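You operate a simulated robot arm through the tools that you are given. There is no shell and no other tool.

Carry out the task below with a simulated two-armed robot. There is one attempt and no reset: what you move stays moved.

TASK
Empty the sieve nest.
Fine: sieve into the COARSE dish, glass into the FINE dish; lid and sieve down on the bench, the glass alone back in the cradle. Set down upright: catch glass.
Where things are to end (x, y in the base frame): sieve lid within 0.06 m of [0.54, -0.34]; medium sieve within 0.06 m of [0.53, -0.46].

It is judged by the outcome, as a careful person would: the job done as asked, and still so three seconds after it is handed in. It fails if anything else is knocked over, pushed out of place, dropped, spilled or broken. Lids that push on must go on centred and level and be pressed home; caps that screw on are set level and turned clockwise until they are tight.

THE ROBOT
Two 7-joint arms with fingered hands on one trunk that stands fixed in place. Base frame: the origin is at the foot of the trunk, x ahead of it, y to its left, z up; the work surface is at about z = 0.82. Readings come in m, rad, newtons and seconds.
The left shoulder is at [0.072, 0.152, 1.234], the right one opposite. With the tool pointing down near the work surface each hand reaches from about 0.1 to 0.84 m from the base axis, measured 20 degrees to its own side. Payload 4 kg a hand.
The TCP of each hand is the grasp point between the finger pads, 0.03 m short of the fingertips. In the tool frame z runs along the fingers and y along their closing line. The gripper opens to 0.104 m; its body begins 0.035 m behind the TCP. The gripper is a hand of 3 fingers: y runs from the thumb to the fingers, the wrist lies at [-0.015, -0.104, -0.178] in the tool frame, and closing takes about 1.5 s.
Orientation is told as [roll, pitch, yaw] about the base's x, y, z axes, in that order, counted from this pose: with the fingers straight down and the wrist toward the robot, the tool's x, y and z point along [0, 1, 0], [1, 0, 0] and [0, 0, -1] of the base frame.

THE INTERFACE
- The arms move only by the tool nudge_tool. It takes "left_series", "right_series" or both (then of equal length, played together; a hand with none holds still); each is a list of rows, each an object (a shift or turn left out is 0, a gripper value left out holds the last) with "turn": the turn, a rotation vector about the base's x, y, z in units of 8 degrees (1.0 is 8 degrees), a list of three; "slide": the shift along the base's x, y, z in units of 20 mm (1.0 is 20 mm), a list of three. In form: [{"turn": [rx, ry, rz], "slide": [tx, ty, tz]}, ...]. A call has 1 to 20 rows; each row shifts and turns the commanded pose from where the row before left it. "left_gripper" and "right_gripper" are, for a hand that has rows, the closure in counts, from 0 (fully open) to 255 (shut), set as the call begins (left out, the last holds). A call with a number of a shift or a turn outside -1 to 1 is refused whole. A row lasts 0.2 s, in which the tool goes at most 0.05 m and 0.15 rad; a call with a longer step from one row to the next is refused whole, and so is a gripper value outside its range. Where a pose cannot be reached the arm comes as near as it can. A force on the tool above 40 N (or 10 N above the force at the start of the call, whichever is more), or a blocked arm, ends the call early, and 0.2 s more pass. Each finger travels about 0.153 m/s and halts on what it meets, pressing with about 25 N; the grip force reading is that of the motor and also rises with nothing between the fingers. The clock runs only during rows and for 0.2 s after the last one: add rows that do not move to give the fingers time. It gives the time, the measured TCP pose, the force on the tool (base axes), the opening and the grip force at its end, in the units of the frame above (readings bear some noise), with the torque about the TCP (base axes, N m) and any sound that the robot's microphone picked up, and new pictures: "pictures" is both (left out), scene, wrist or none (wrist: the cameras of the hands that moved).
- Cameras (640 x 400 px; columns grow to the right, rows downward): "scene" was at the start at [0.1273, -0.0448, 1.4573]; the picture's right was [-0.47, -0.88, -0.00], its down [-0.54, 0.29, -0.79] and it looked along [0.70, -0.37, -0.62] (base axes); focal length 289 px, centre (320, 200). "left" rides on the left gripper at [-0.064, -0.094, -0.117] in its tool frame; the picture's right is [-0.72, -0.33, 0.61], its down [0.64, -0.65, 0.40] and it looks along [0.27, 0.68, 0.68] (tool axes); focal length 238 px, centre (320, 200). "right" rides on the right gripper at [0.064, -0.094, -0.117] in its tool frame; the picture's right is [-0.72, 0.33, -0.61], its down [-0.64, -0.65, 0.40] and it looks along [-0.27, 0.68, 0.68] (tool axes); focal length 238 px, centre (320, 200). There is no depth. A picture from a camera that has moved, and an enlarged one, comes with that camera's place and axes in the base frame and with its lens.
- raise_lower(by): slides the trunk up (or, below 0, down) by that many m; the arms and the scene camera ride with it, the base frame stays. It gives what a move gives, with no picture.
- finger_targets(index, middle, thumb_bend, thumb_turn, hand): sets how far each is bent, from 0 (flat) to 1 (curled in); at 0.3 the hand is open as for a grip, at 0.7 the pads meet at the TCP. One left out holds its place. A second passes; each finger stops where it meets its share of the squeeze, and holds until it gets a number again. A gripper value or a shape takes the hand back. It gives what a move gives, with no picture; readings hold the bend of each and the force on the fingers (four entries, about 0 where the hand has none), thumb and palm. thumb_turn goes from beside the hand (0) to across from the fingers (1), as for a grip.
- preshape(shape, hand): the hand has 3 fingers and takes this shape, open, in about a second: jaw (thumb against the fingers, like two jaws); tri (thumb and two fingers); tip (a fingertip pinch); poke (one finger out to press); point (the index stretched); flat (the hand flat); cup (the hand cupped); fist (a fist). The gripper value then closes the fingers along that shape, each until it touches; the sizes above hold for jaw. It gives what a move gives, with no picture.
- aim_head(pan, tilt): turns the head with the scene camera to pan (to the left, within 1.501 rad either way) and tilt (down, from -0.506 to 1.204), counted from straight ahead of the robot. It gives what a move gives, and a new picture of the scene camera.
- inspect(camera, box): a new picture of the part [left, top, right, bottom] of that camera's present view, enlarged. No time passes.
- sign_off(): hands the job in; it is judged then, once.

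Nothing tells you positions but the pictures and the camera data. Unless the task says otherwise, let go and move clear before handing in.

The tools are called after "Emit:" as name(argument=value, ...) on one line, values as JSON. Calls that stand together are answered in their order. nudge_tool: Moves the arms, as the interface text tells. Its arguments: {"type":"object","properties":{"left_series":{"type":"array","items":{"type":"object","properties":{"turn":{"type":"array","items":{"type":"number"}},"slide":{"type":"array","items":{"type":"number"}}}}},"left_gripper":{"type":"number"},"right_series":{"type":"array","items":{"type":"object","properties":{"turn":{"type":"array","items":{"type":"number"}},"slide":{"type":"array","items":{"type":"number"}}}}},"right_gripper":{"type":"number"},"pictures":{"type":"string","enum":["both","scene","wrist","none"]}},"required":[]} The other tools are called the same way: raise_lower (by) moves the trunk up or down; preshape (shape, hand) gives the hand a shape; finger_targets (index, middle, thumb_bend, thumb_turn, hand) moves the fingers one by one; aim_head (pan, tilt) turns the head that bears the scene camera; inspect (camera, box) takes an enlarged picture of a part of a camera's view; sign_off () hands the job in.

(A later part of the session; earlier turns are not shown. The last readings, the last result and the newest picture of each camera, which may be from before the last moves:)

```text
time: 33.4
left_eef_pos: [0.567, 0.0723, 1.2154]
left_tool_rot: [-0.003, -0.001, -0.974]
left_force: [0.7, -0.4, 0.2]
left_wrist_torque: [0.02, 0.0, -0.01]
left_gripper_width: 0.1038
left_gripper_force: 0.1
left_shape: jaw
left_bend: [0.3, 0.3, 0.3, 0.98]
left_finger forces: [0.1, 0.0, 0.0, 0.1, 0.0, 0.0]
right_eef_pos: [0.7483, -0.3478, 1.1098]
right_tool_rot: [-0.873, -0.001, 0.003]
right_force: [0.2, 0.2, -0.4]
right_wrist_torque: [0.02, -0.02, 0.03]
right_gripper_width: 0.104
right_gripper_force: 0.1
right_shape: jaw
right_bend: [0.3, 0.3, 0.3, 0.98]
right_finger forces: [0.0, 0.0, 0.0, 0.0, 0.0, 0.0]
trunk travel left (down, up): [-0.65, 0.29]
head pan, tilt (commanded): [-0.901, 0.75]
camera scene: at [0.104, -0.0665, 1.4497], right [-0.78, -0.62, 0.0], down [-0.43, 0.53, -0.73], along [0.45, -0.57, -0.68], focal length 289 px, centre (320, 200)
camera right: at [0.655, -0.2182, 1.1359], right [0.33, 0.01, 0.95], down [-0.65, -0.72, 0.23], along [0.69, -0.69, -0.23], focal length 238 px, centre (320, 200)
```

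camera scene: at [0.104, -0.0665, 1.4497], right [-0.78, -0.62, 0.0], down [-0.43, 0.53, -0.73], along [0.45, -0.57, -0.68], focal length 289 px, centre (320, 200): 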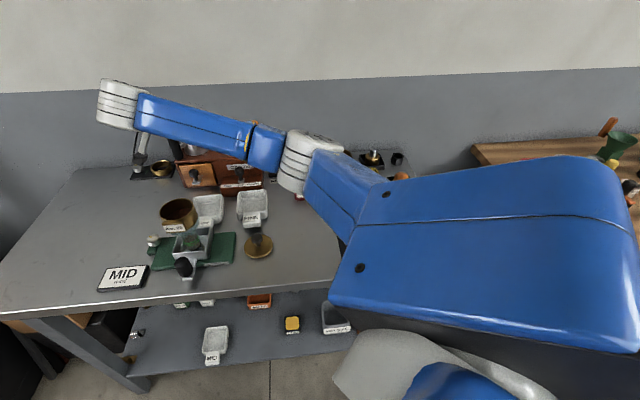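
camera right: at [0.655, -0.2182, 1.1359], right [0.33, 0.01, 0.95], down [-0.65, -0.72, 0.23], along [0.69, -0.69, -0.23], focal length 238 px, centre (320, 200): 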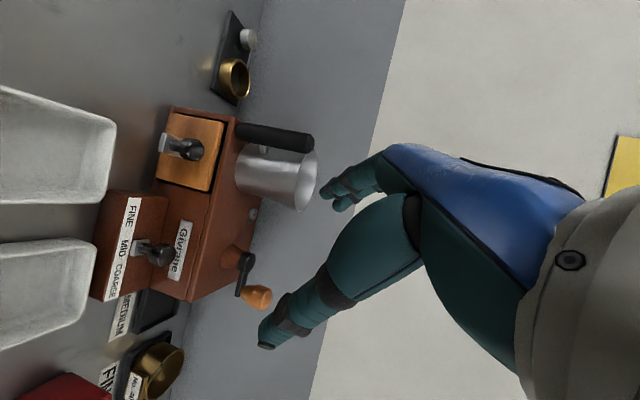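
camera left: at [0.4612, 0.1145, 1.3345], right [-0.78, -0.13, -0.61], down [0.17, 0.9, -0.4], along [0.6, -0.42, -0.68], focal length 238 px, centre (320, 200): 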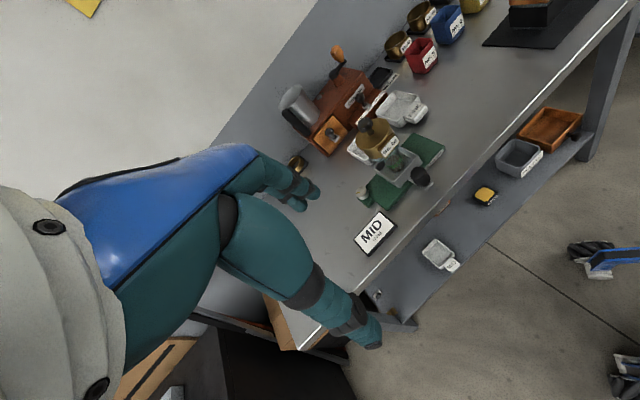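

The pouring orientation is reachable. Now I'll turn back to roll ≈ +70° (fingers pointing left and 20° down) above the sieve.

Emit:
nudge_tool(right_series=[{"turn": [0.9375, 0, 0], "slide": [-0.3, 0.2, 0]}, {"turn": [0.9375, 0, 0], "slide": [-0.3, 0.2, 0]}, {"turn": [0.9375, 0, 0], "slide": [-0.3, 0.2, 0]}, {"turn": [0.9375, 0, 0], "slide": [-0.3, 0.3, 0]}, {"turn": [0.9375, 0, 0], "slide": [-0.3, 0.3, 0]}, {"turn": [0.9375, 0, 0], "slide": [-0.3, 0.3, 0]}, {"turn": [0.9375, 0, 0], "slide": [-0.3, 0.3, 0]}, {"turn": [0.9375, 0, 0], "slide": [-0.3, 0.3, 0]}, {"turn": [0.9375, 0, 0], "slide": [-0.3, 0.3, 0]}, {"turn": [0.9375, 0, 0], "slide": [-0.3, 0.3, 0]}, {"turn": [0.9375, 0, 0], "slide": [-0.3, 0.3, 0]}, {"turn": [0.9375, 0, 0], "slide": [-0.3, 0.3, 0]}, {"turn": [0.9375, 0, 0], "slide": [-0.3, 0.3, 0]}, {"turn": [0.9375, 0, 0], "slide": [-0.3, 0.3, 0]}, {"turn": [0.9375, 0, 0], "slide": [-0.3, 0.3, 0]}, {"turn": [0.9375, 0, 0], "slide": [-0.3, 0.3, 0]}, {}], pictures="wrist")

Emit:
aim_head(pan=-0.45, tilt=0.75)

Emit:
inspect(camera="left", box=[320, 40, 480, 200])

```text
time: 37.0
left_eef_pos: [0.5669, 0.0734, 1.2161]
left_tool_rot: [-0.003, 0.0, -0.975]
left_force: [-0.1, 0.3, -0.4]
left_wrist_torque: [-0.03, -0.01, 0.01]
left_gripper_width: 0.1037
left_gripper_force: 0.0
left_shape: jaw
left_bend: [0.3, 0.3, 0.3, 0.98]
left_finger forces: [0.0, 0.0, 0.1, 0.0, 0.0, 0.0]
right_eef_pos: [0.6508, -0.2584, 1.1087]
right_tool_rot: [1.227, 0.0, -0.001]
right_force: [-0.2, -0.7, 0.0]
right_wrist_torque: [-0.01, 0.0, 0.01]
right_gripper_width: 0.1041
right_gripper_force: 0.0
right_shape: jaw
right_bend: [0.3, 0.3, 0.3, 0.98]
right_finger forces: [0.1, 0.1, 0.0, 0.0, 0.0, 0.0]
trunk travel left (down, up): [-0.65, 0.29]
head pan, tilt (commanded): [-0.901, 0.75]
camera right: at [0.5576, -0.347, 1.2085], right [0.33, -0.82, -0.47], down [-0.65, 0.17, -0.74], along [0.68, 0.55, -0.48], focal length 238 px, centre (320, 200)
```

right: 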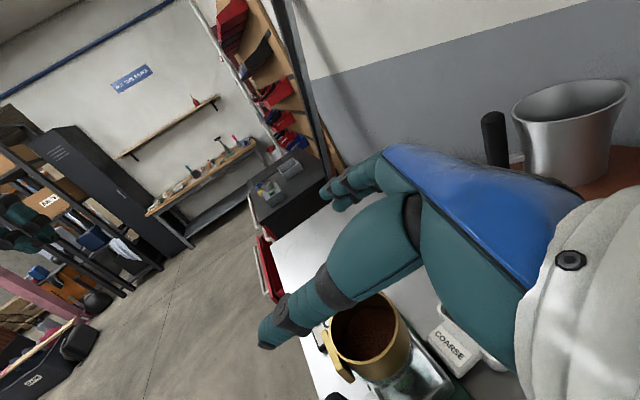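

```text
time: 37.9
left_eef_pos: [0.5671, 0.0722, 1.2152]
left_tool_rot: [-0.001, 0.001, -0.976]
left_force: [-0.2, 0.2, 0.2]
left_wrist_torque: [-0.02, 0.03, 0.0]
left_gripper_width: 0.1036
left_gripper_force: 0.1
left_shape: jaw
left_bend: [0.3, 0.3, 0.3, 0.98]
left_finger forces: [0.1, 0.1, 0.0, 0.0, 0.0, 0.0]
right_eef_pos: [0.6504, -0.2572, 1.1082]
right_tool_rot: [1.226, 0.0, -0.002]
right_force: [-0.3, 0.0, 0.1]
right_wrist_torque: [0.0, -0.03, 0.02]
right_gripper_width: 0.1037
right_gripper_force: 0.0
right_shape: jaw
right_bend: [0.3, 0.3, 0.3, 0.98]
right_finger forces: [0.0, 0.0, 0.0, 0.1, 0.0, 0.0]
trunk travel left (down, up): [-0.65, 0.29]
head pan, tilt (commanded): [-0.45, 0.75]
camera scene: at [0.1268, -0.0381, 1.4497], right [-0.44, -0.9, 0.0], down [-0.62, 0.3, -0.73], along [0.66, -0.32, -0.68], focal length 289 px, centre (320, 200)
```

scene: 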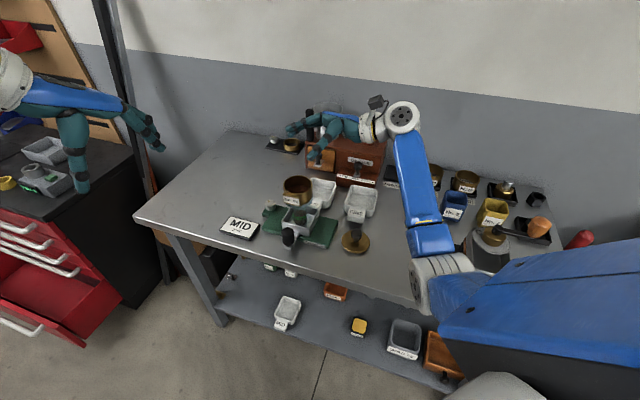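

```text
2.50 times, centred on (400, 120) of left
camera zoom: at [0.4609, 0.1149, 1.3346], right [-0.78, -0.13, -0.61], down [0.16, 0.9, -0.4], along [0.6, -0.42, -0.68], focal length 596 px, centre (120, 400)
```

zoom: 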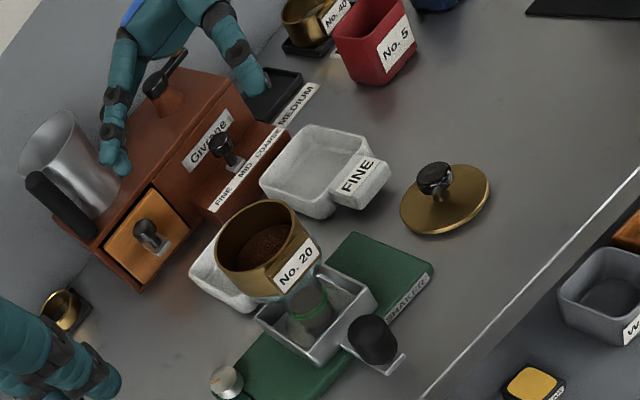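

The right hand is above the sieve at roll 70°. To measure the sieve/glass boundary properly I'll lower the left hand's camera for a near-horizontal view from the front of the bench.

Emit:
nudge_tool(left_series=[{"slide": [-0.45, -0.57, -1], "turn": [-0.178, -0.257, 0]}, {"slide": [-0.45, -0.57, -1], "turn": [-0.178, -0.257, 0]}, {"slide": [-0.45, -0.57, -1], "turn": [-0.178, -0.257, 0]}, {"slide": [-0.45, -0.57, -1], "turn": [-0.178, -0.257, 0]}, {"slide": [-0.45, -0.57, -1], "turn": [-0.178, -0.257, 0]}, {"slide": [-0.45, -0.57, -1], "turn": [-0.178, -0.257, 0]}, {"slide": [-0.45, -0.57, -1], "turn": [-0.178, -0.257, 0]}, {"slide": [-0.45, -0.57, -1], "turn": [-0.178, -0.257, 0]}, {"slide": [-0.45, -0.57, -1], "turn": [-0.178, -0.257, 0]}, {"slide": [-0.45, -0.57, -1], "turn": [-0.178, -0.257, 0]}, {"slide": [-0.45, -0.57, -1], "turn": [-0.178, -0.257, 0]}, {"slide": [-0.45, -0.57, -1], "turn": [-0.178, -0.257, 0]}, {}])

```text
time: 40.7
left_eef_pos: [0.4575, -0.0674, 0.9779]
left_tool_rot: [0.206, -0.485, -1.027]
left_force: [-1.0, 0.1, -0.1]
left_wrist_torque: [-0.01, -0.04, 0.01]
left_gripper_width: 0.1035
left_gripper_force: 0.0
left_shape: jaw
left_bend: [0.3, 0.3, 0.3, 0.98]
left_finger forces: [0.0, 0.0, 0.0, 0.1, 0.0, 0.1]
right_eef_pos: [0.6509, -0.258, 1.1075]
right_tool_rot: [1.224, 0.0, 0.0]
right_force: [-0.1, -0.2, 0.3]
right_wrist_torque: [0.02, 0.01, 0.0]
right_gripper_width: 0.1042
right_gripper_force: 0.1
right_shape: jaw
right_bend: [0.3, 0.3, 0.3, 0.98]
right_finger forces: [0.1, 0.0, 0.0, 0.1, 0.0, 0.0]
trunk travel left (down, up): [-0.65, 0.29]
head pan, tilt (commanded): [-0.45, 0.75]
camera scene: at [0.1263, -0.0384, 1.4497], right [-0.43, -0.9, 0.0], down [-0.62, 0.3, -0.73], along [0.66, -0.32, -0.68], focal length 289 px, centre (320, 200)
camera left: at [0.3152, -0.0005, 1.0253], right [-0.46, -0.35, -0.81], down [0.37, 0.76, -0.54], along [0.8, -0.55, -0.22], focal length 238 px, centre (320, 200)
```

scene: 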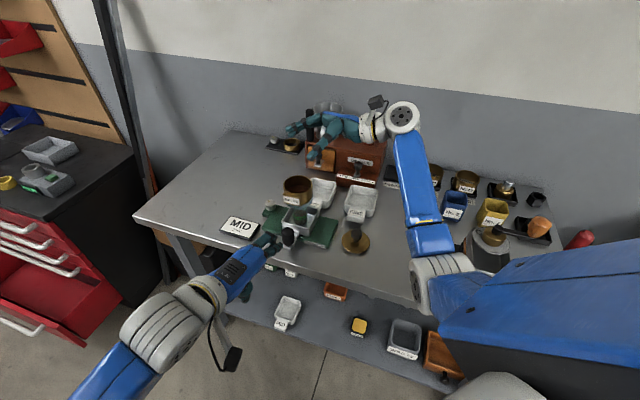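
left: 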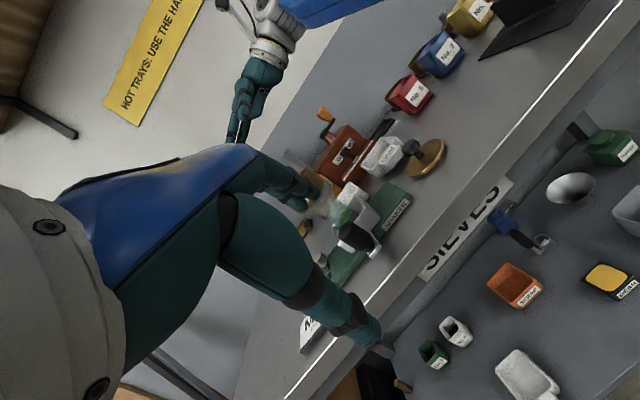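

The left hand's own fingers hide the sieve. I'll yaw the left hand about 24° so the nest moves into the clear part of its picture.

Emit:
nudge_tool(left_series=[{"turn": [0, 0, 1]}, {"turn": [0, 0, 1], "slide": [0, 0.5, 0]}, {"turn": [0, 0, 1], "slide": [0, 0.5, 0]}, {"slide": [0, 0.5, 0]}, {}], pictures="wrist")

Emit:
inspect(camera="left", box=[300, 60, 460, 220])

```text
time: 41.9
left_eef_pos: [0.4567, -0.0362, 0.9775]
left_tool_rot: [0.205, -0.483, -0.608]
left_force: [0.7, 0.1, 0.0]
left_wrist_torque: [0.0, -0.01, -0.01]
left_gripper_width: 0.1034
left_gripper_force: 0.0
left_shape: jaw
left_bend: [0.3, 0.3, 0.3, 0.98]
left_finger forces: [0.0, 0.0, 0.0, 0.1, 0.1, 0.0]
right_eef_pos: [0.6505, -0.2575, 1.1094]
right_tool_rot: [1.225, 0.0, -0.001]
right_force: [-0.6, -0.1, 0.2]
right_wrist_torque: [-0.03, 0.0, -0.02]
right_gripper_width: 0.104
right_gripper_force: 0.0
right_shape: jaw
right_bend: [0.3, 0.3, 0.3, 0.98]
right_finger forces: [0.0, 0.0, 0.0, 0.0, 0.0, 0.0]
trunk travel left (down, up): [-0.65, 0.29]
head pan, tilt (commanded): [-0.45, 0.75]
camera left: at [0.2994, -0.0336, 1.0253], right [-0.28, -0.51, -0.81], down [0.03, 0.84, -0.54], along [0.96, -0.18, -0.22], focal length 238 px, centre (320, 200)
```

left: 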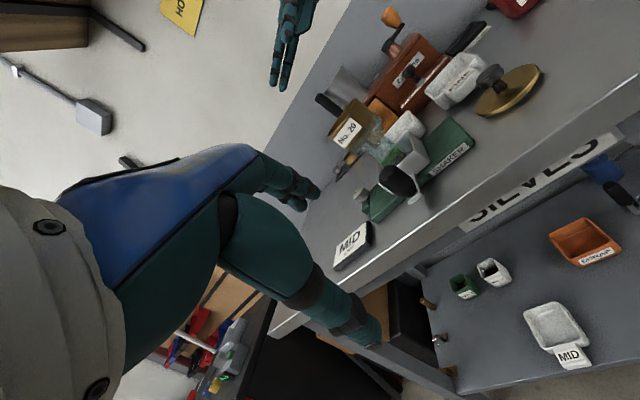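

```text
2.50 times, centred on (380, 140) of left
camera zoom: at [0.2994, -0.0336, 1.0253], right [-0.28, -0.51, -0.81], down [0.03, 0.84, -0.54], along [0.96, -0.18, -0.22], focal length 596 px, centre (170, 350)
```

zoom: 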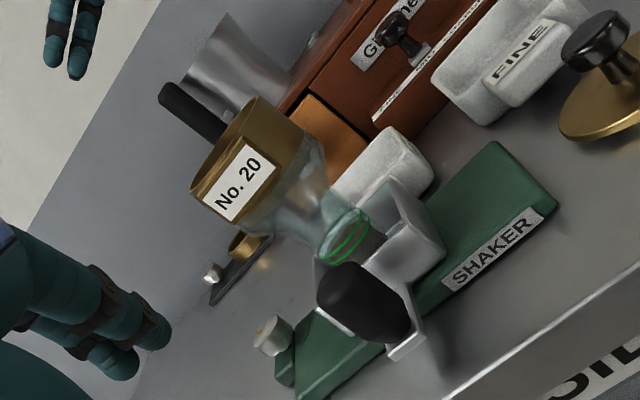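

Now the sieve and glass can be seen nearly side-on. I'll zoom further on them.

Emit:
inspect(camera="left", box=[320, 85, 420, 185])

```text
4.00 times, centred on (370, 135) of left
camera zoom: at [0.2994, -0.0336, 1.0253], right [-0.28, -0.51, -0.81], down [0.03, 0.84, -0.54], along [0.96, -0.18, -0.22], focal length 953 px, centre (120, 460)
```

zoom: 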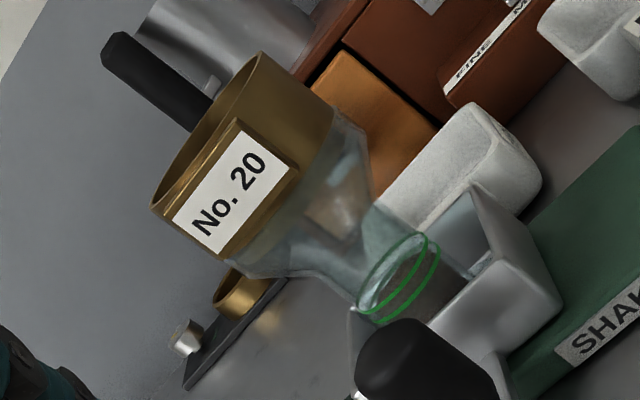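

The side view gives a rim at z≈0.985, a sieve/glass boundary at z≈0.947, and a glass that tapers to a narrow cup below z≈0.885. I'll descend with the right hand to just above the rim and check that the fingers straddle the sieve.

Emit:
nudge_tool(right_series=[{"slide": [0.1, 0.2, -0.7]}, {"slide": [0.03, 0.2, -0.7]}, {"slide": [0, 0.1, -0.7]}, {"slide": [0, 0, -0.7]}, {"slide": [0, 0, -0.7]}, {}, {}])

Emit:
inspect(camera="right", box=[220, 160, 460, 400])

Emit:
inspect(camera="scene", box=[250, 130, 350, 230])

Emit:
inspect(camera="left", box=[290, 55, 410, 175])

```text
time: 43.5
left_eef_pos: [0.4572, -0.0381, 0.978]
left_tool_rot: [0.207, -0.483, -0.609]
left_force: [-0.5, 0.1, -0.5]
left_wrist_torque: [0.03, 0.0, 0.03]
left_gripper_width: 0.104
left_gripper_force: 0.0
left_shape: jaw
left_bend: [0.3, 0.3, 0.3, 0.98]
left_finger forces: [0.0, 0.0, 0.0, 0.0, 0.0, 0.0]
right_eef_pos: [0.6526, -0.2481, 1.0373]
right_tool_rot: [1.224, -0.001, -0.004]
right_force: [0.0, 0.1, -0.1]
right_wrist_torque: [-0.02, 0.01, 0.01]
right_gripper_width: 0.1035
right_gripper_force: 0.0
right_shape: jaw
right_bend: [0.3, 0.3, 0.3, 0.98]
right_finger forces: [0.0, 0.1, 0.0, 0.0, 0.0, 0.0]
trunk travel left (down, up): [-0.65, 0.29]
head pan, tilt (commanded): [-0.45, 0.75]
camera scene: at [0.1257, -0.0386, 1.4497], right [-0.43, -0.9, 0.0], down [-0.62, 0.3, -0.73], along [0.66, -0.32, -0.68], focal length 289 px, centre (320, 200)
camera right: at [0.5597, -0.3376, 1.1366], right [0.33, -0.82, -0.47], down [-0.65, 0.16, -0.74], along [0.68, 0.55, -0.48], focal length 238 px, centre (320, 200)
```

scene: 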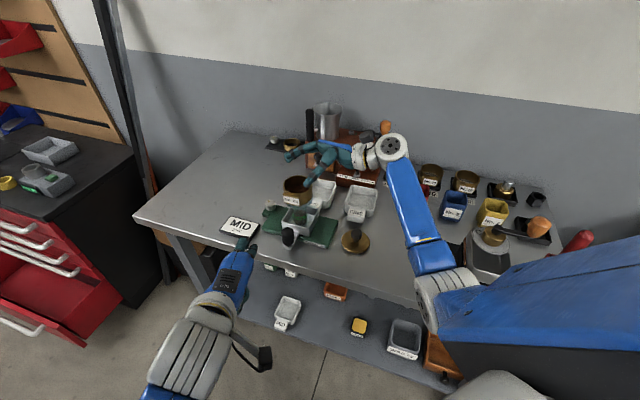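
right: 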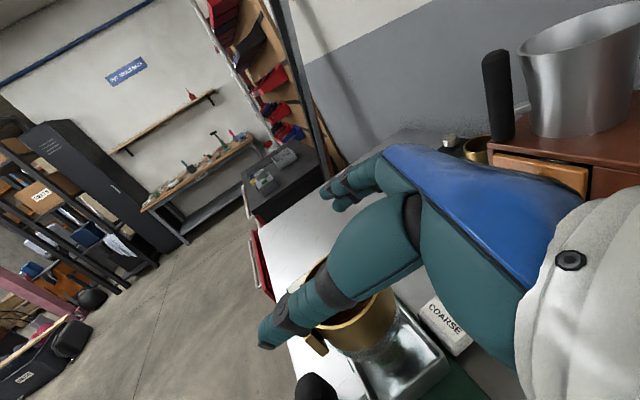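

```text
1.67 times, centred on (340, 280) of right
camera zoom: at [0.5597, -0.3376, 1.1366], right [0.33, -0.82, -0.47], down [-0.65, 0.16, -0.74], along [0.68, 0.55, -0.48], focal length 397 px, centre (287, 67)
```

zoom: 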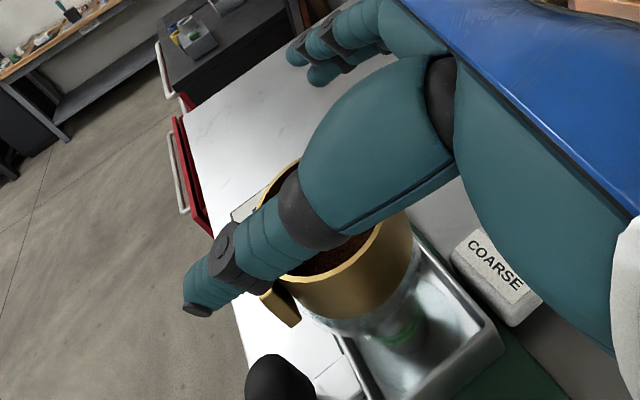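

```text
4.00 times, centred on (300, 180) of scene
camera zoom: at [0.1257, -0.0386, 1.4497], right [-0.43, -0.9, 0.0], down [-0.62, 0.3, -0.73], along [0.66, -0.32, -0.68], focal length 1157 px, centre (400, 280)
```

zoom: 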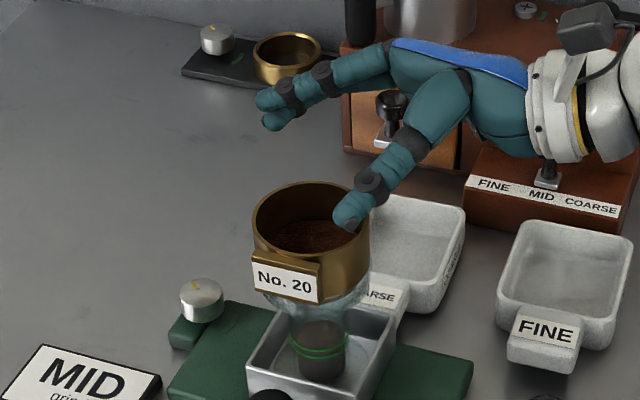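

```text
3.33 times, centred on (350, 115) of left
camera zoom: at [0.2994, -0.0341, 1.0254], right [-0.28, -0.51, -0.81], down [0.03, 0.84, -0.54], along [0.96, -0.18, -0.22], focal length 794 px, centre (220, 483)
```

zoom: 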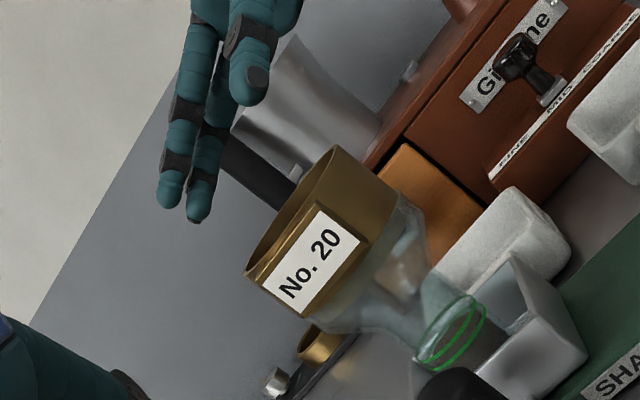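

The thumb tip would land on the end of the No. 20 plate, so I'll yaw the hand about 18° to move the thumb around the wall away from the plate, and re-centre.

Emit:
nudge_tool(right_series=[{"turn": [0, 0, 0.75], "slide": [0.08, 0.03, 0]}, {"turn": [0, 0, 0.75], "slide": [0.08, 0.03, 0]}, {"turn": [0, 0, 0.75], "slide": [0.09, 0.03, 0]}, {}])

Emit:
inspect(camera="right", box=[220, 160, 460, 400])

Emit:
inspect(camera="scene", box=[250, 130, 350, 230])

Emit:
inspect(camera="left", box=[290, 55, 410, 175])

```text
time: 44.5
left_eef_pos: [0.457, -0.0371, 0.9786]
left_tool_rot: [0.206, -0.484, -0.609]
left_force: [-0.4, -0.2, 0.2]
left_wrist_torque: [0.04, 0.02, 0.01]
left_gripper_width: 0.1039
left_gripper_force: 0.1
left_shape: jaw
left_bend: [0.3, 0.3, 0.3, 0.98]
left_finger forces: [0.0, 0.1, 0.0, 0.0, 0.0, 0.0]
right_eef_pos: [0.6595, -0.2475, 1.0386]
right_tool_rot: [1.225, -0.003, 0.315]
right_force: [0.5, 0.0, -0.7]
right_wrist_torque: [0.0, 0.03, -0.01]
right_gripper_width: 0.1038
right_gripper_force: 0.2
right_shape: jaw
right_bend: [0.3, 0.3, 0.3, 0.98]
right_finger forces: [0.1, 0.1, 0.1, 0.1, 0.0, 0.0]
trunk travel left (down, up): [-0.65, 0.29]
head pan, tilt (commanded): [-0.45, 0.75]
camera scene: at [0.1257, -0.0386, 1.4497], right [-0.43, -0.9, 0.0], down [-0.62, 0.3, -0.73], along [0.66, -0.32, -0.68], focal length 289 px, centre (320, 200)
camera right: at [0.5974, -0.3608, 1.1382], right [0.56, -0.68, -0.47], down [-0.67, -0.05, -0.74], along [0.48, 0.73, -0.48], focal length 238 px, centre (320, 200)
```

scene: 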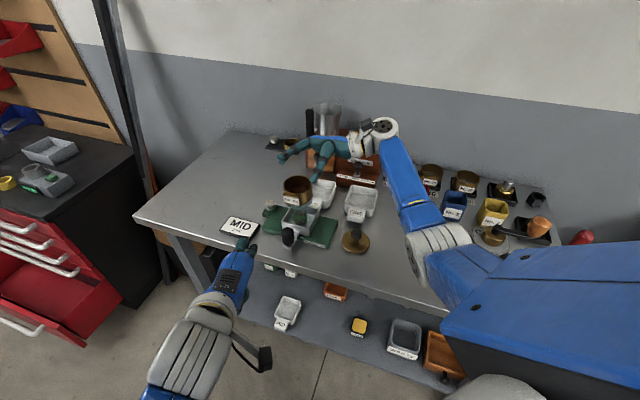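
right: 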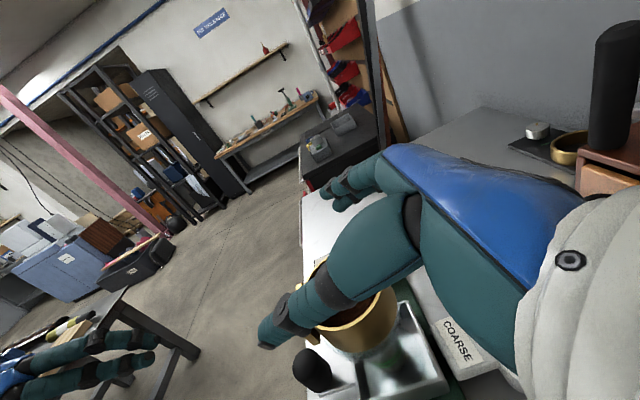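

```text
1.67 times, centred on (340, 280) of right
camera zoom: at [0.5974, -0.3608, 1.1382], right [0.56, -0.68, -0.47], down [-0.67, -0.05, -0.74], along [0.48, 0.73, -0.48], focal length 397 px, centre (287, 67)
```

zoom: 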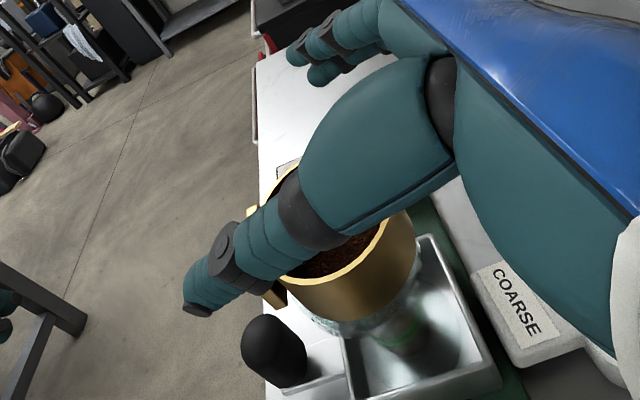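

```text
4.00 times, centred on (300, 180) of scene
camera zoom: at [0.1257, -0.0386, 1.4497], right [-0.43, -0.9, 0.0], down [-0.62, 0.3, -0.73], along [0.66, -0.32, -0.68], focal length 1157 px, centre (400, 280)
```

zoom: 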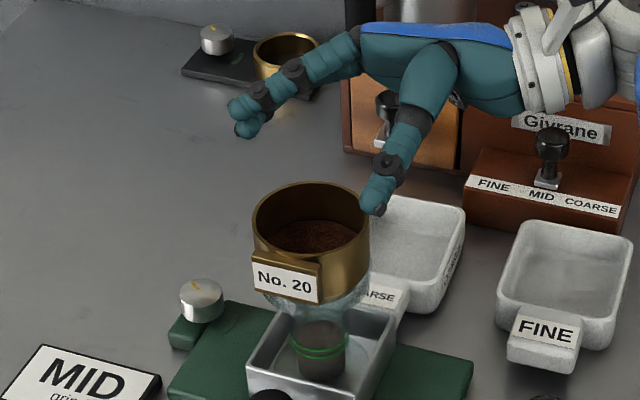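

```text
3.33 times, centred on (350, 115) of left
camera zoom: at [0.2991, -0.0341, 1.0255], right [-0.28, -0.51, -0.81], down [0.03, 0.84, -0.54], along [0.96, -0.18, -0.22], focal length 794 px, centre (220, 483)
```

zoom: 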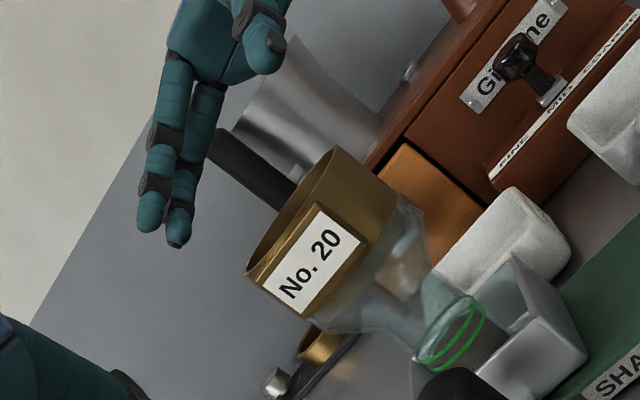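

Yawed 18° now and the fingers straddle the sieve well clear of the plate. I'll zoom the wrist view further to refine the sieve's exact position and height.

Emit:
inspect(camera="right", box=[270, 240, 410, 380])

Emit:
inspect(camera="scene", box=[275, 160, 335, 220])

```text
2.86 times, centred on (340, 310) of right
camera zoom: at [0.5974, -0.3608, 1.1382], right [0.56, -0.68, -0.47], down [-0.67, -0.05, -0.74], along [0.48, 0.73, -0.48], focal length 681 px, centre (263, -114)
```

zoom: 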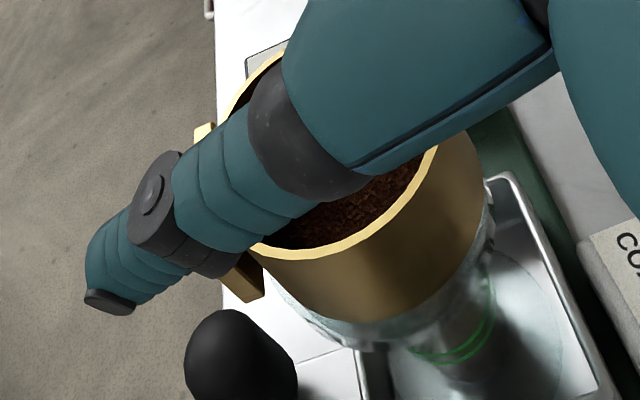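

```text
6.67 times, centred on (305, 190) of scene
camera zoom: at [0.1257, -0.0386, 1.4497], right [-0.43, -0.9, 0.0], down [-0.62, 0.3, -0.73], along [0.66, -0.32, -0.68], focal length 1928 px, centre (420, 267)
```

zoom: 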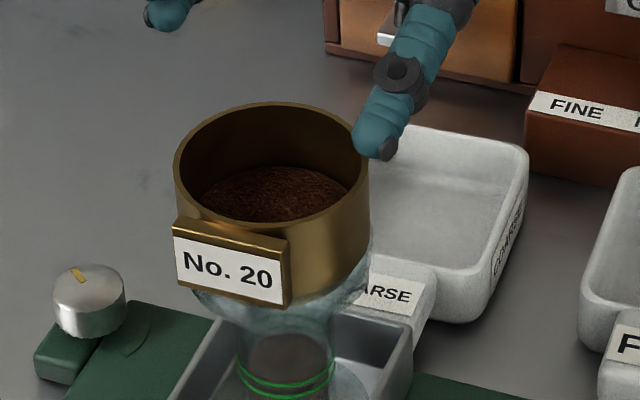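

Refined: sieve axis ≈ (0.655, -0.229), rim z≈0.984; the hand is centred on it to within 2 mm across the closing line. I'll descend to TCP z≈0.967.

Emit:
nudge_tool(right_series=[{"slide": [0, 0, -0.6]}, {"slide": [0, 0, -0.6]}, {"slide": [0, 0, -0.6]}, {"slide": [0, 0, -0.6]}, {"slide": [0, 0, -0.6]}, {"slide": [0, 0, -0.58]}, {}, {}])

Emit:
inspect(camera="right", box=[220, 160, 460, 400])

Emit:
inspect(camera="scene", box=[275, 160, 335, 220])

Emit:
inspect(camera="left", box=[310, 75, 410, 175])

```text
time: 46.3
left_eef_pos: [0.4557, -0.0378, 0.9782]
left_tool_rot: [0.206, -0.482, -0.609]
left_force: [-0.6, 0.6, 0.1]
left_wrist_torque: [0.0, -0.02, -0.02]
left_gripper_width: 0.1037
left_gripper_force: 0.1
left_shape: jaw
left_bend: [0.3, 0.3, 0.3, 0.98]
left_finger forces: [0.1, 0.1, 0.1, 0.0, 0.0, 0.1]
right_eef_pos: [0.6598, -0.2465, 0.9676]
right_tool_rot: [1.227, -0.002, 0.312]
right_force: [0.0, 0.8, 0.1]
right_wrist_torque: [0.01, -0.01, 0.02]
right_gripper_width: 0.1036
right_gripper_force: 0.1
right_shape: jaw
right_bend: [0.3, 0.3, 0.3, 0.98]
right_finger forces: [0.1, 0.0, 0.0, 0.0, 0.0, 0.0]
trunk travel left (down, up): [-0.65, 0.29]
head pan, tilt (commanded): [-0.45, 0.75]
camera scene: at [0.126, -0.0386, 1.4497], right [-0.43, -0.9, 0.0], down [-0.62, 0.3, -0.73], along [0.66, -0.32, -0.68], focal length 289 px, centre (320, 200)
camera right: at [0.5978, -0.3608, 1.0667], right [0.56, -0.68, -0.47], down [-0.67, -0.04, -0.74], along [0.48, 0.73, -0.48], focal length 238 px, centre (320, 200)
```

scene: 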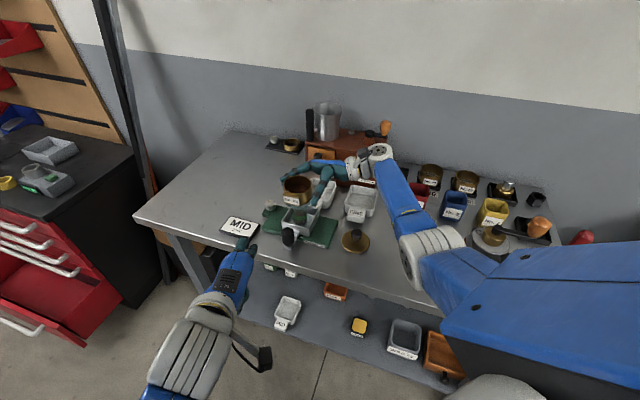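
right: 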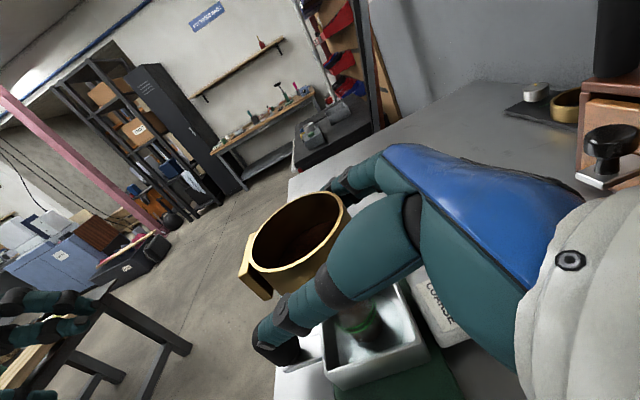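

```text
1.67 times, centred on (340, 280) of right
camera zoom: at [0.5978, -0.3608, 1.0667], right [0.56, -0.68, -0.47], down [-0.67, -0.04, -0.74], along [0.48, 0.73, -0.48], focal length 397 px, centre (287, 67)
```

zoom: 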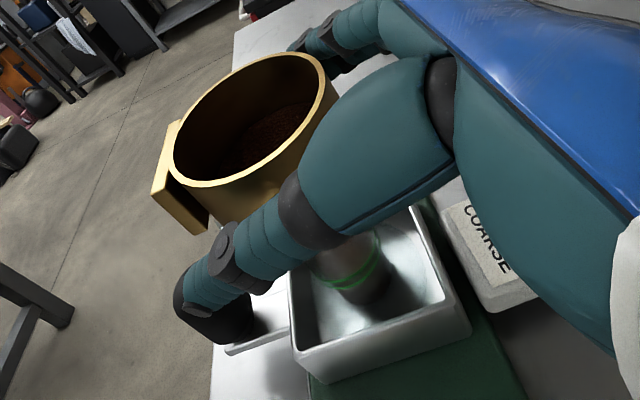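

```text
6.67 times, centred on (305, 190) of scene
camera zoom: at [0.126, -0.0386, 1.4497], right [-0.43, -0.9, 0.0], down [-0.62, 0.3, -0.73], along [0.66, -0.32, -0.68], focal length 1928 px, centre (420, 267)
```

zoom: 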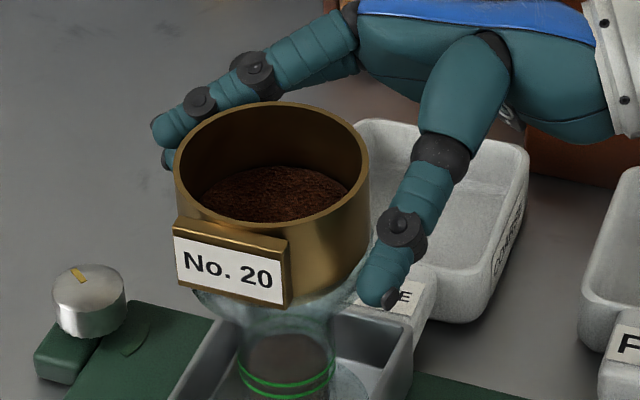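

```text
4.00 times, centred on (360, 125) of left
camera zoom: at [0.2993, -0.0341, 1.0254], right [-0.28, -0.51, -0.81], down [0.03, 0.84, -0.54], along [0.96, -0.18, -0.22], focal length 953 px, centre (160, 500)
```

zoom: 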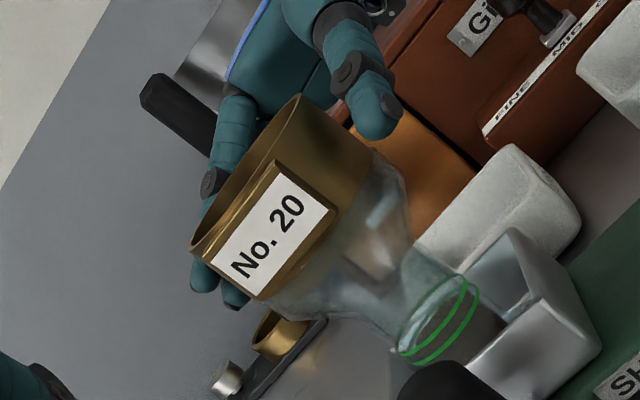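

The fingers flank the sieve on its lower half. I'll raise 5 mm so they stay off the glass rim, then close gently.

Emit:
nudge_tool(right_series=[{"slide": [0, 0, 0.25]}, {}], pictures="none")

Emit:
nudge_tool(right_series=[{}, {}, {}, {}, {}], right_gripper=60)

Emit:
inspect(camera="scene", box=[275, 160, 335, 220])

Emit:
inspect(camera="left", box=[310, 75, 410, 175])

```text
time: 46.9
left_eef_pos: [0.4567, -0.0373, 0.978]
left_tool_rot: [0.206, -0.485, -0.608]
left_force: [0.2, -0.1, 0.2]
left_wrist_torque: [0.0, 0.0, 0.0]
left_gripper_width: 0.1038
left_gripper_force: 0.0
left_shape: jaw
left_bend: [0.3, 0.3, 0.3, 0.98]
left_finger forces: [0.1, 0.0, 0.1, 0.0, 0.0, 0.0]
right_eef_pos: [0.6577, -0.2468, 0.9712]
right_tool_rot: [1.226, -0.003, 0.311]
right_force: [0.0, 0.1, 0.6]
right_wrist_torque: [-0.02, 0.0, -0.03]
right_gripper_width: 0.1038
right_gripper_force: 0.0
right_shape: jaw
right_bend: [0.3, 0.3, 0.3, 0.98]
right_finger forces: [0.0, 0.0, 0.1, 0.0, 0.0, 0.1]
trunk travel left (down, up): [-0.65, 0.29]
head pan, tilt (commanded): [-0.45, 0.75]
```

```text
time: 48.1
left_eef_pos: [0.4572, -0.0368, 0.979]
left_tool_rot: [0.205, -0.484, -0.61]
left_force: [0.5, -0.3, 0.2]
left_wrist_torque: [0.01, -0.01, 0.04]
left_gripper_width: 0.1035
left_gripper_force: 0.1
left_shape: jaw
left_bend: [0.3, 0.3, 0.3, 0.98]
left_finger forces: [0.0, 0.1, 0.1, 0.0, 0.0, 0.1]
right_eef_pos: [0.6592, -0.2477, 0.9716]
right_tool_rot: [1.225, 0.0, 0.311]
right_force: [-0.4, 0.2, 0.7]
right_wrist_torque: [-0.02, -0.04, 0.0]
right_gripper_width: 0.0797
right_gripper_force: 0.1
right_shape: jaw
right_bend: [0.27, 0.35, 0.53, 0.99]
right_finger forces: [0.0, 0.0, 0.0, 0.0, 0.0, 0.1]
trunk travel left (down, up): [-0.65, 0.29]
head pan, tilt (commanded): [-0.45, 0.75]
camera scene: at [0.126, -0.0386, 1.4497], right [-0.43, -0.9, 0.0], down [-0.62, 0.3, -0.73], along [0.66, -0.32, -0.68], focal length 289 px, centre (320, 200)
camera right: at [0.5974, -0.3611, 1.071], right [0.56, -0.68, -0.47], down [-0.67, -0.05, -0.74], along [0.48, 0.73, -0.48], focal length 238 px, centre (320, 200)
```

scene: 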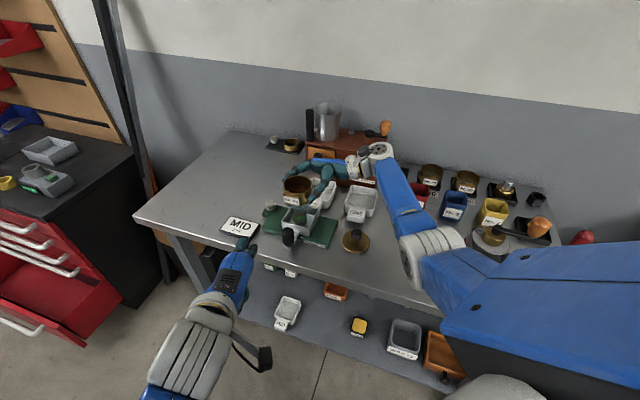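
right: 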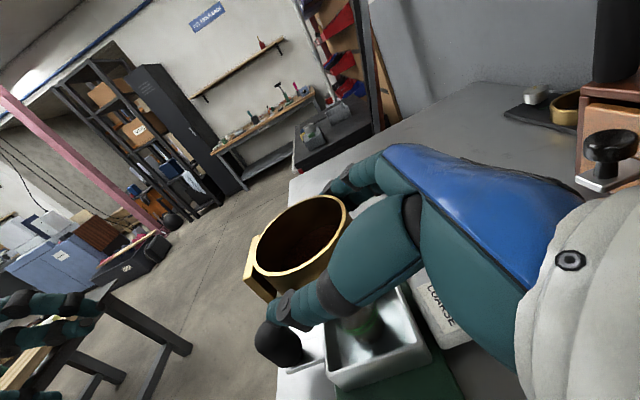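

```text
6.67 times, centred on (305, 190) of scene
camera zoom: at [0.126, -0.0386, 1.4497], right [-0.43, -0.9, 0.0], down [-0.62, 0.3, -0.73], along [0.66, -0.32, -0.68], focal length 1928 px, centre (420, 267)
```

zoom: 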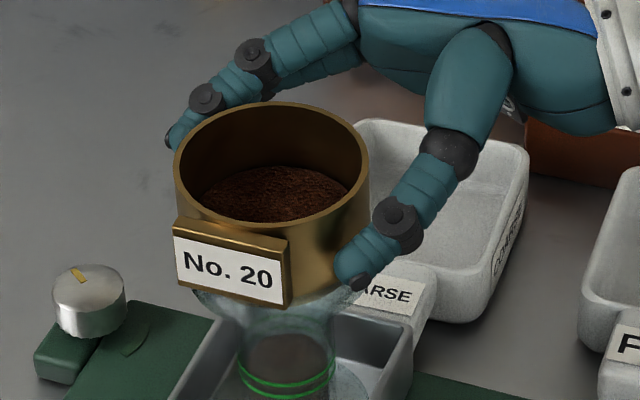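

```text
4.00 times, centred on (360, 125) of left
camera zoom: at [0.2994, -0.0342, 1.0254], right [-0.28, -0.51, -0.81], down [0.03, 0.84, -0.54], along [0.96, -0.18, -0.22], focal length 953 px, centre (160, 500)
```

zoom: 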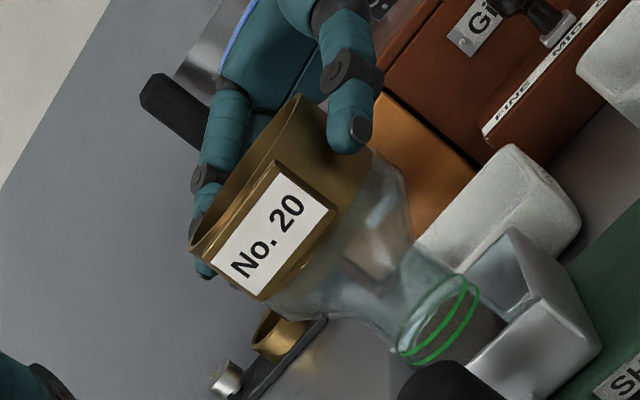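

No contact yet at 0.080 m opening and the thumb is just short of the wall, clear of the plate. I'll close onto the sieve now.

Emit:
nudge_tool(right_series=[{}, {}, {}, {}, {}], right_gripper=100)

Emit:
inspect(camera="scene", box=[275, 160, 335, 220])

Emit:
inspect(camera="left", box=[310, 75, 410, 175])

```text
time: 49.3
left_eef_pos: [0.4569, -0.0388, 0.9783]
left_tool_rot: [0.207, -0.485, -0.61]
left_force: [-0.1, -0.3, -0.4]
left_wrist_torque: [0.02, -0.03, 0.04]
left_gripper_width: 0.1035
left_gripper_force: 0.1
left_shape: jaw
left_bend: [0.3, 0.3, 0.3, 0.98]
left_finger forces: [0.1, 0.0, 0.0, 0.0, 0.0, 0.0]
right_eef_pos: [0.6574, -0.2474, 0.9711]
right_tool_rot: [1.227, 0.0, 0.312]
right_force: [0.5, 0.9, -0.3]
right_wrist_torque: [-0.01, 0.06, -0.02]
right_gripper_width: 0.0691
right_gripper_force: 25.4
right_shape: jaw
right_bend: [0.28, 0.38, 0.6, 0.99]
right_finger forces: [14.9, 7.8, 0.1, 0.1, 22.6, 0.0]
trunk travel left (down, up): [-0.65, 0.29]
head pan, tilt (commanded): [-0.45, 0.75]
camera scene: at [0.126, -0.0386, 1.4497], right [-0.43, -0.9, 0.0], down [-0.62, 0.3, -0.73], along [0.66, -0.32, -0.68], focal length 289 px, centre (320, 200)
camera right: at [0.5974, -0.3611, 1.071], right [0.56, -0.68, -0.47], down [-0.67, -0.05, -0.74], along [0.48, 0.73, -0.48], focal length 238 px, centre (320, 200)
```

scene: 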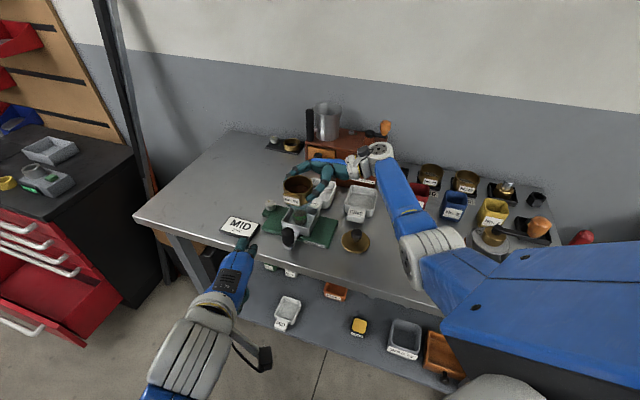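
right: 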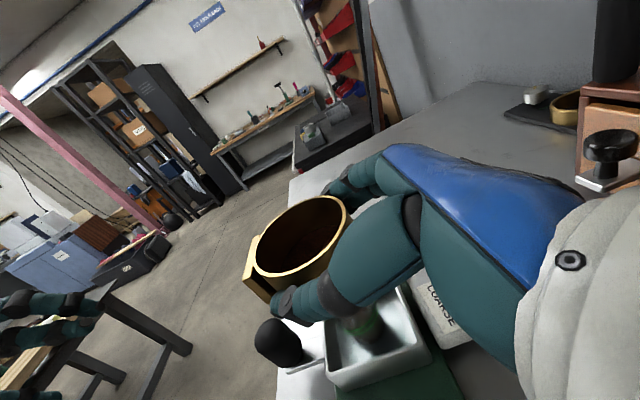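

```text
6.67 times, centred on (305, 190) of scene
camera zoom: at [0.126, -0.0386, 1.4497], right [-0.43, -0.9, 0.0], down [-0.62, 0.3, -0.73], along [0.66, -0.32, -0.68], focal length 1928 px, centre (420, 267)
```

zoom: 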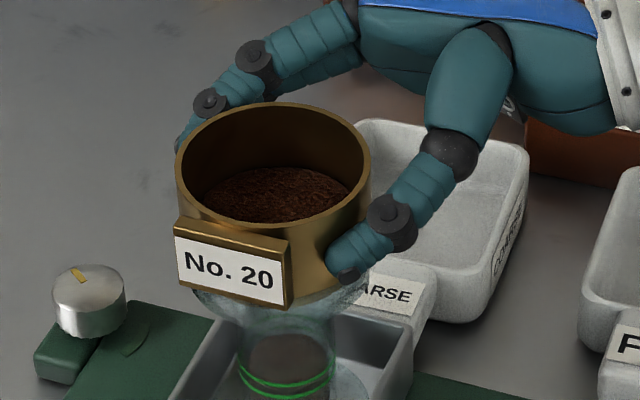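

```text
4.00 times, centred on (360, 125) of left
camera zoom: at [0.2994, -0.0342, 1.0254], right [-0.28, -0.51, -0.81], down [0.03, 0.84, -0.54], along [0.96, -0.18, -0.22], focal length 953 px, centre (160, 500)
```

zoom: 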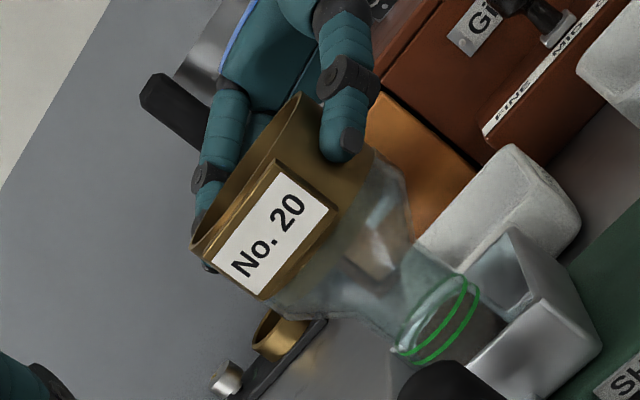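

All three fingers are gripping the sieve (15, 8 and 23 N), with no visible shift. I'll lift 10 mm slowly and check that the glass stays in the cradle.

Emit:
nudge_tool(right_series=[{"slide": [0, 0, 0.15]}, {"slide": [0, 0, 0.15]}, {"slide": [0, 0, 0.2]}, {}], pictures="wrist")

Emit:
inspect(camera="scene", box=[275, 160, 335, 220])

Emit:
inspect(camera="left", box=[310, 75, 410, 175])

```text
time: 50.3
left_eef_pos: [0.4564, -0.0372, 0.9782]
left_tool_rot: [0.206, -0.482, -0.61]
left_force: [0.4, 0.0, -0.8]
left_wrist_torque: [-0.05, 0.0, 0.01]
left_gripper_width: 0.1039
left_gripper_force: 0.1
left_shape: jaw
left_bend: [0.3, 0.3, 0.3, 0.98]
left_finger forces: [0.0, 0.0, 0.1, 0.0, 0.1, 0.0]
right_eef_pos: [0.6586, -0.2477, 0.9824]
right_tool_rot: [1.225, -0.001, 0.311]
right_force: [0.7, -0.1, -1.7]
right_wrist_torque: [-0.04, 0.0, -0.03]
right_gripper_width: 0.0692
right_gripper_force: 24.9
right_shape: jaw
right_bend: [0.28, 0.38, 0.6, 1.0]
right_finger forces: [14.8, 8.3, 0.0, 0.0, 22.9, 0.1]
trunk travel left (down, up): [-0.65, 0.29]
head pan, tilt (commanded): [-0.45, 0.75]
camera right: at [0.5975, -0.3612, 1.0816], right [0.56, -0.68, -0.47], down [-0.67, -0.05, -0.74], along [0.48, 0.73, -0.48], focal length 238 px, centre (320, 200)
```

right: 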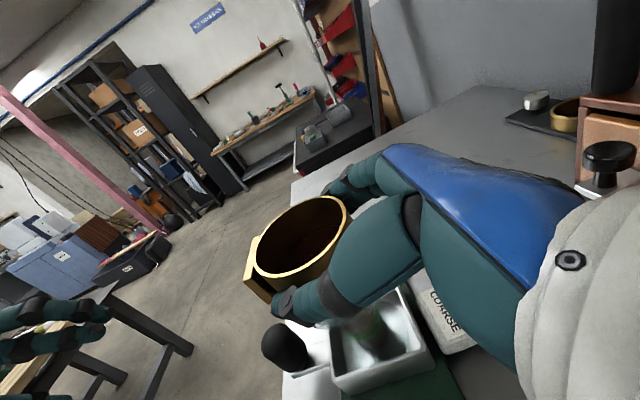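

```text
6.67 times, centred on (305, 190) of scene
camera zoom: at [0.1263, -0.0388, 1.4497], right [-0.43, -0.9, 0.0], down [-0.62, 0.3, -0.73], along [0.66, -0.32, -0.68], focal length 1928 px, centre (420, 267)
```

zoom: 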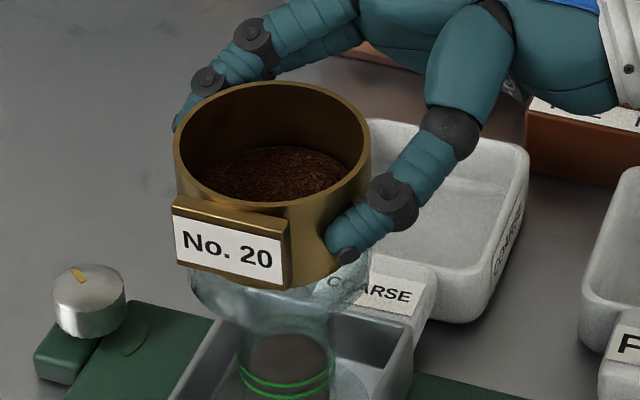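

```text
4.00 times, centred on (360, 125) of left
camera zoom: at [0.2995, -0.0342, 1.0253], right [-0.28, -0.51, -0.81], down [0.03, 0.84, -0.54], along [0.96, -0.18, -0.22], focal length 953 px, centre (160, 500)
```

zoom: 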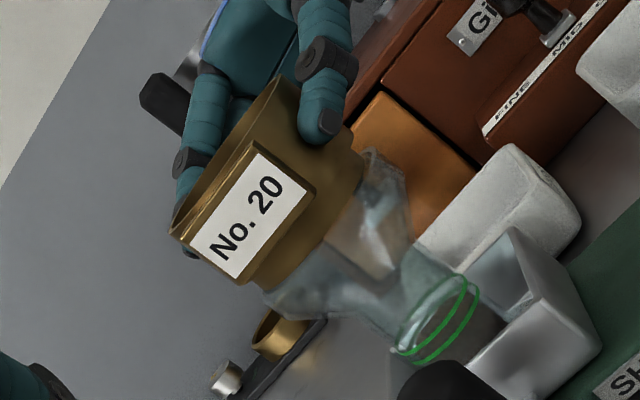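

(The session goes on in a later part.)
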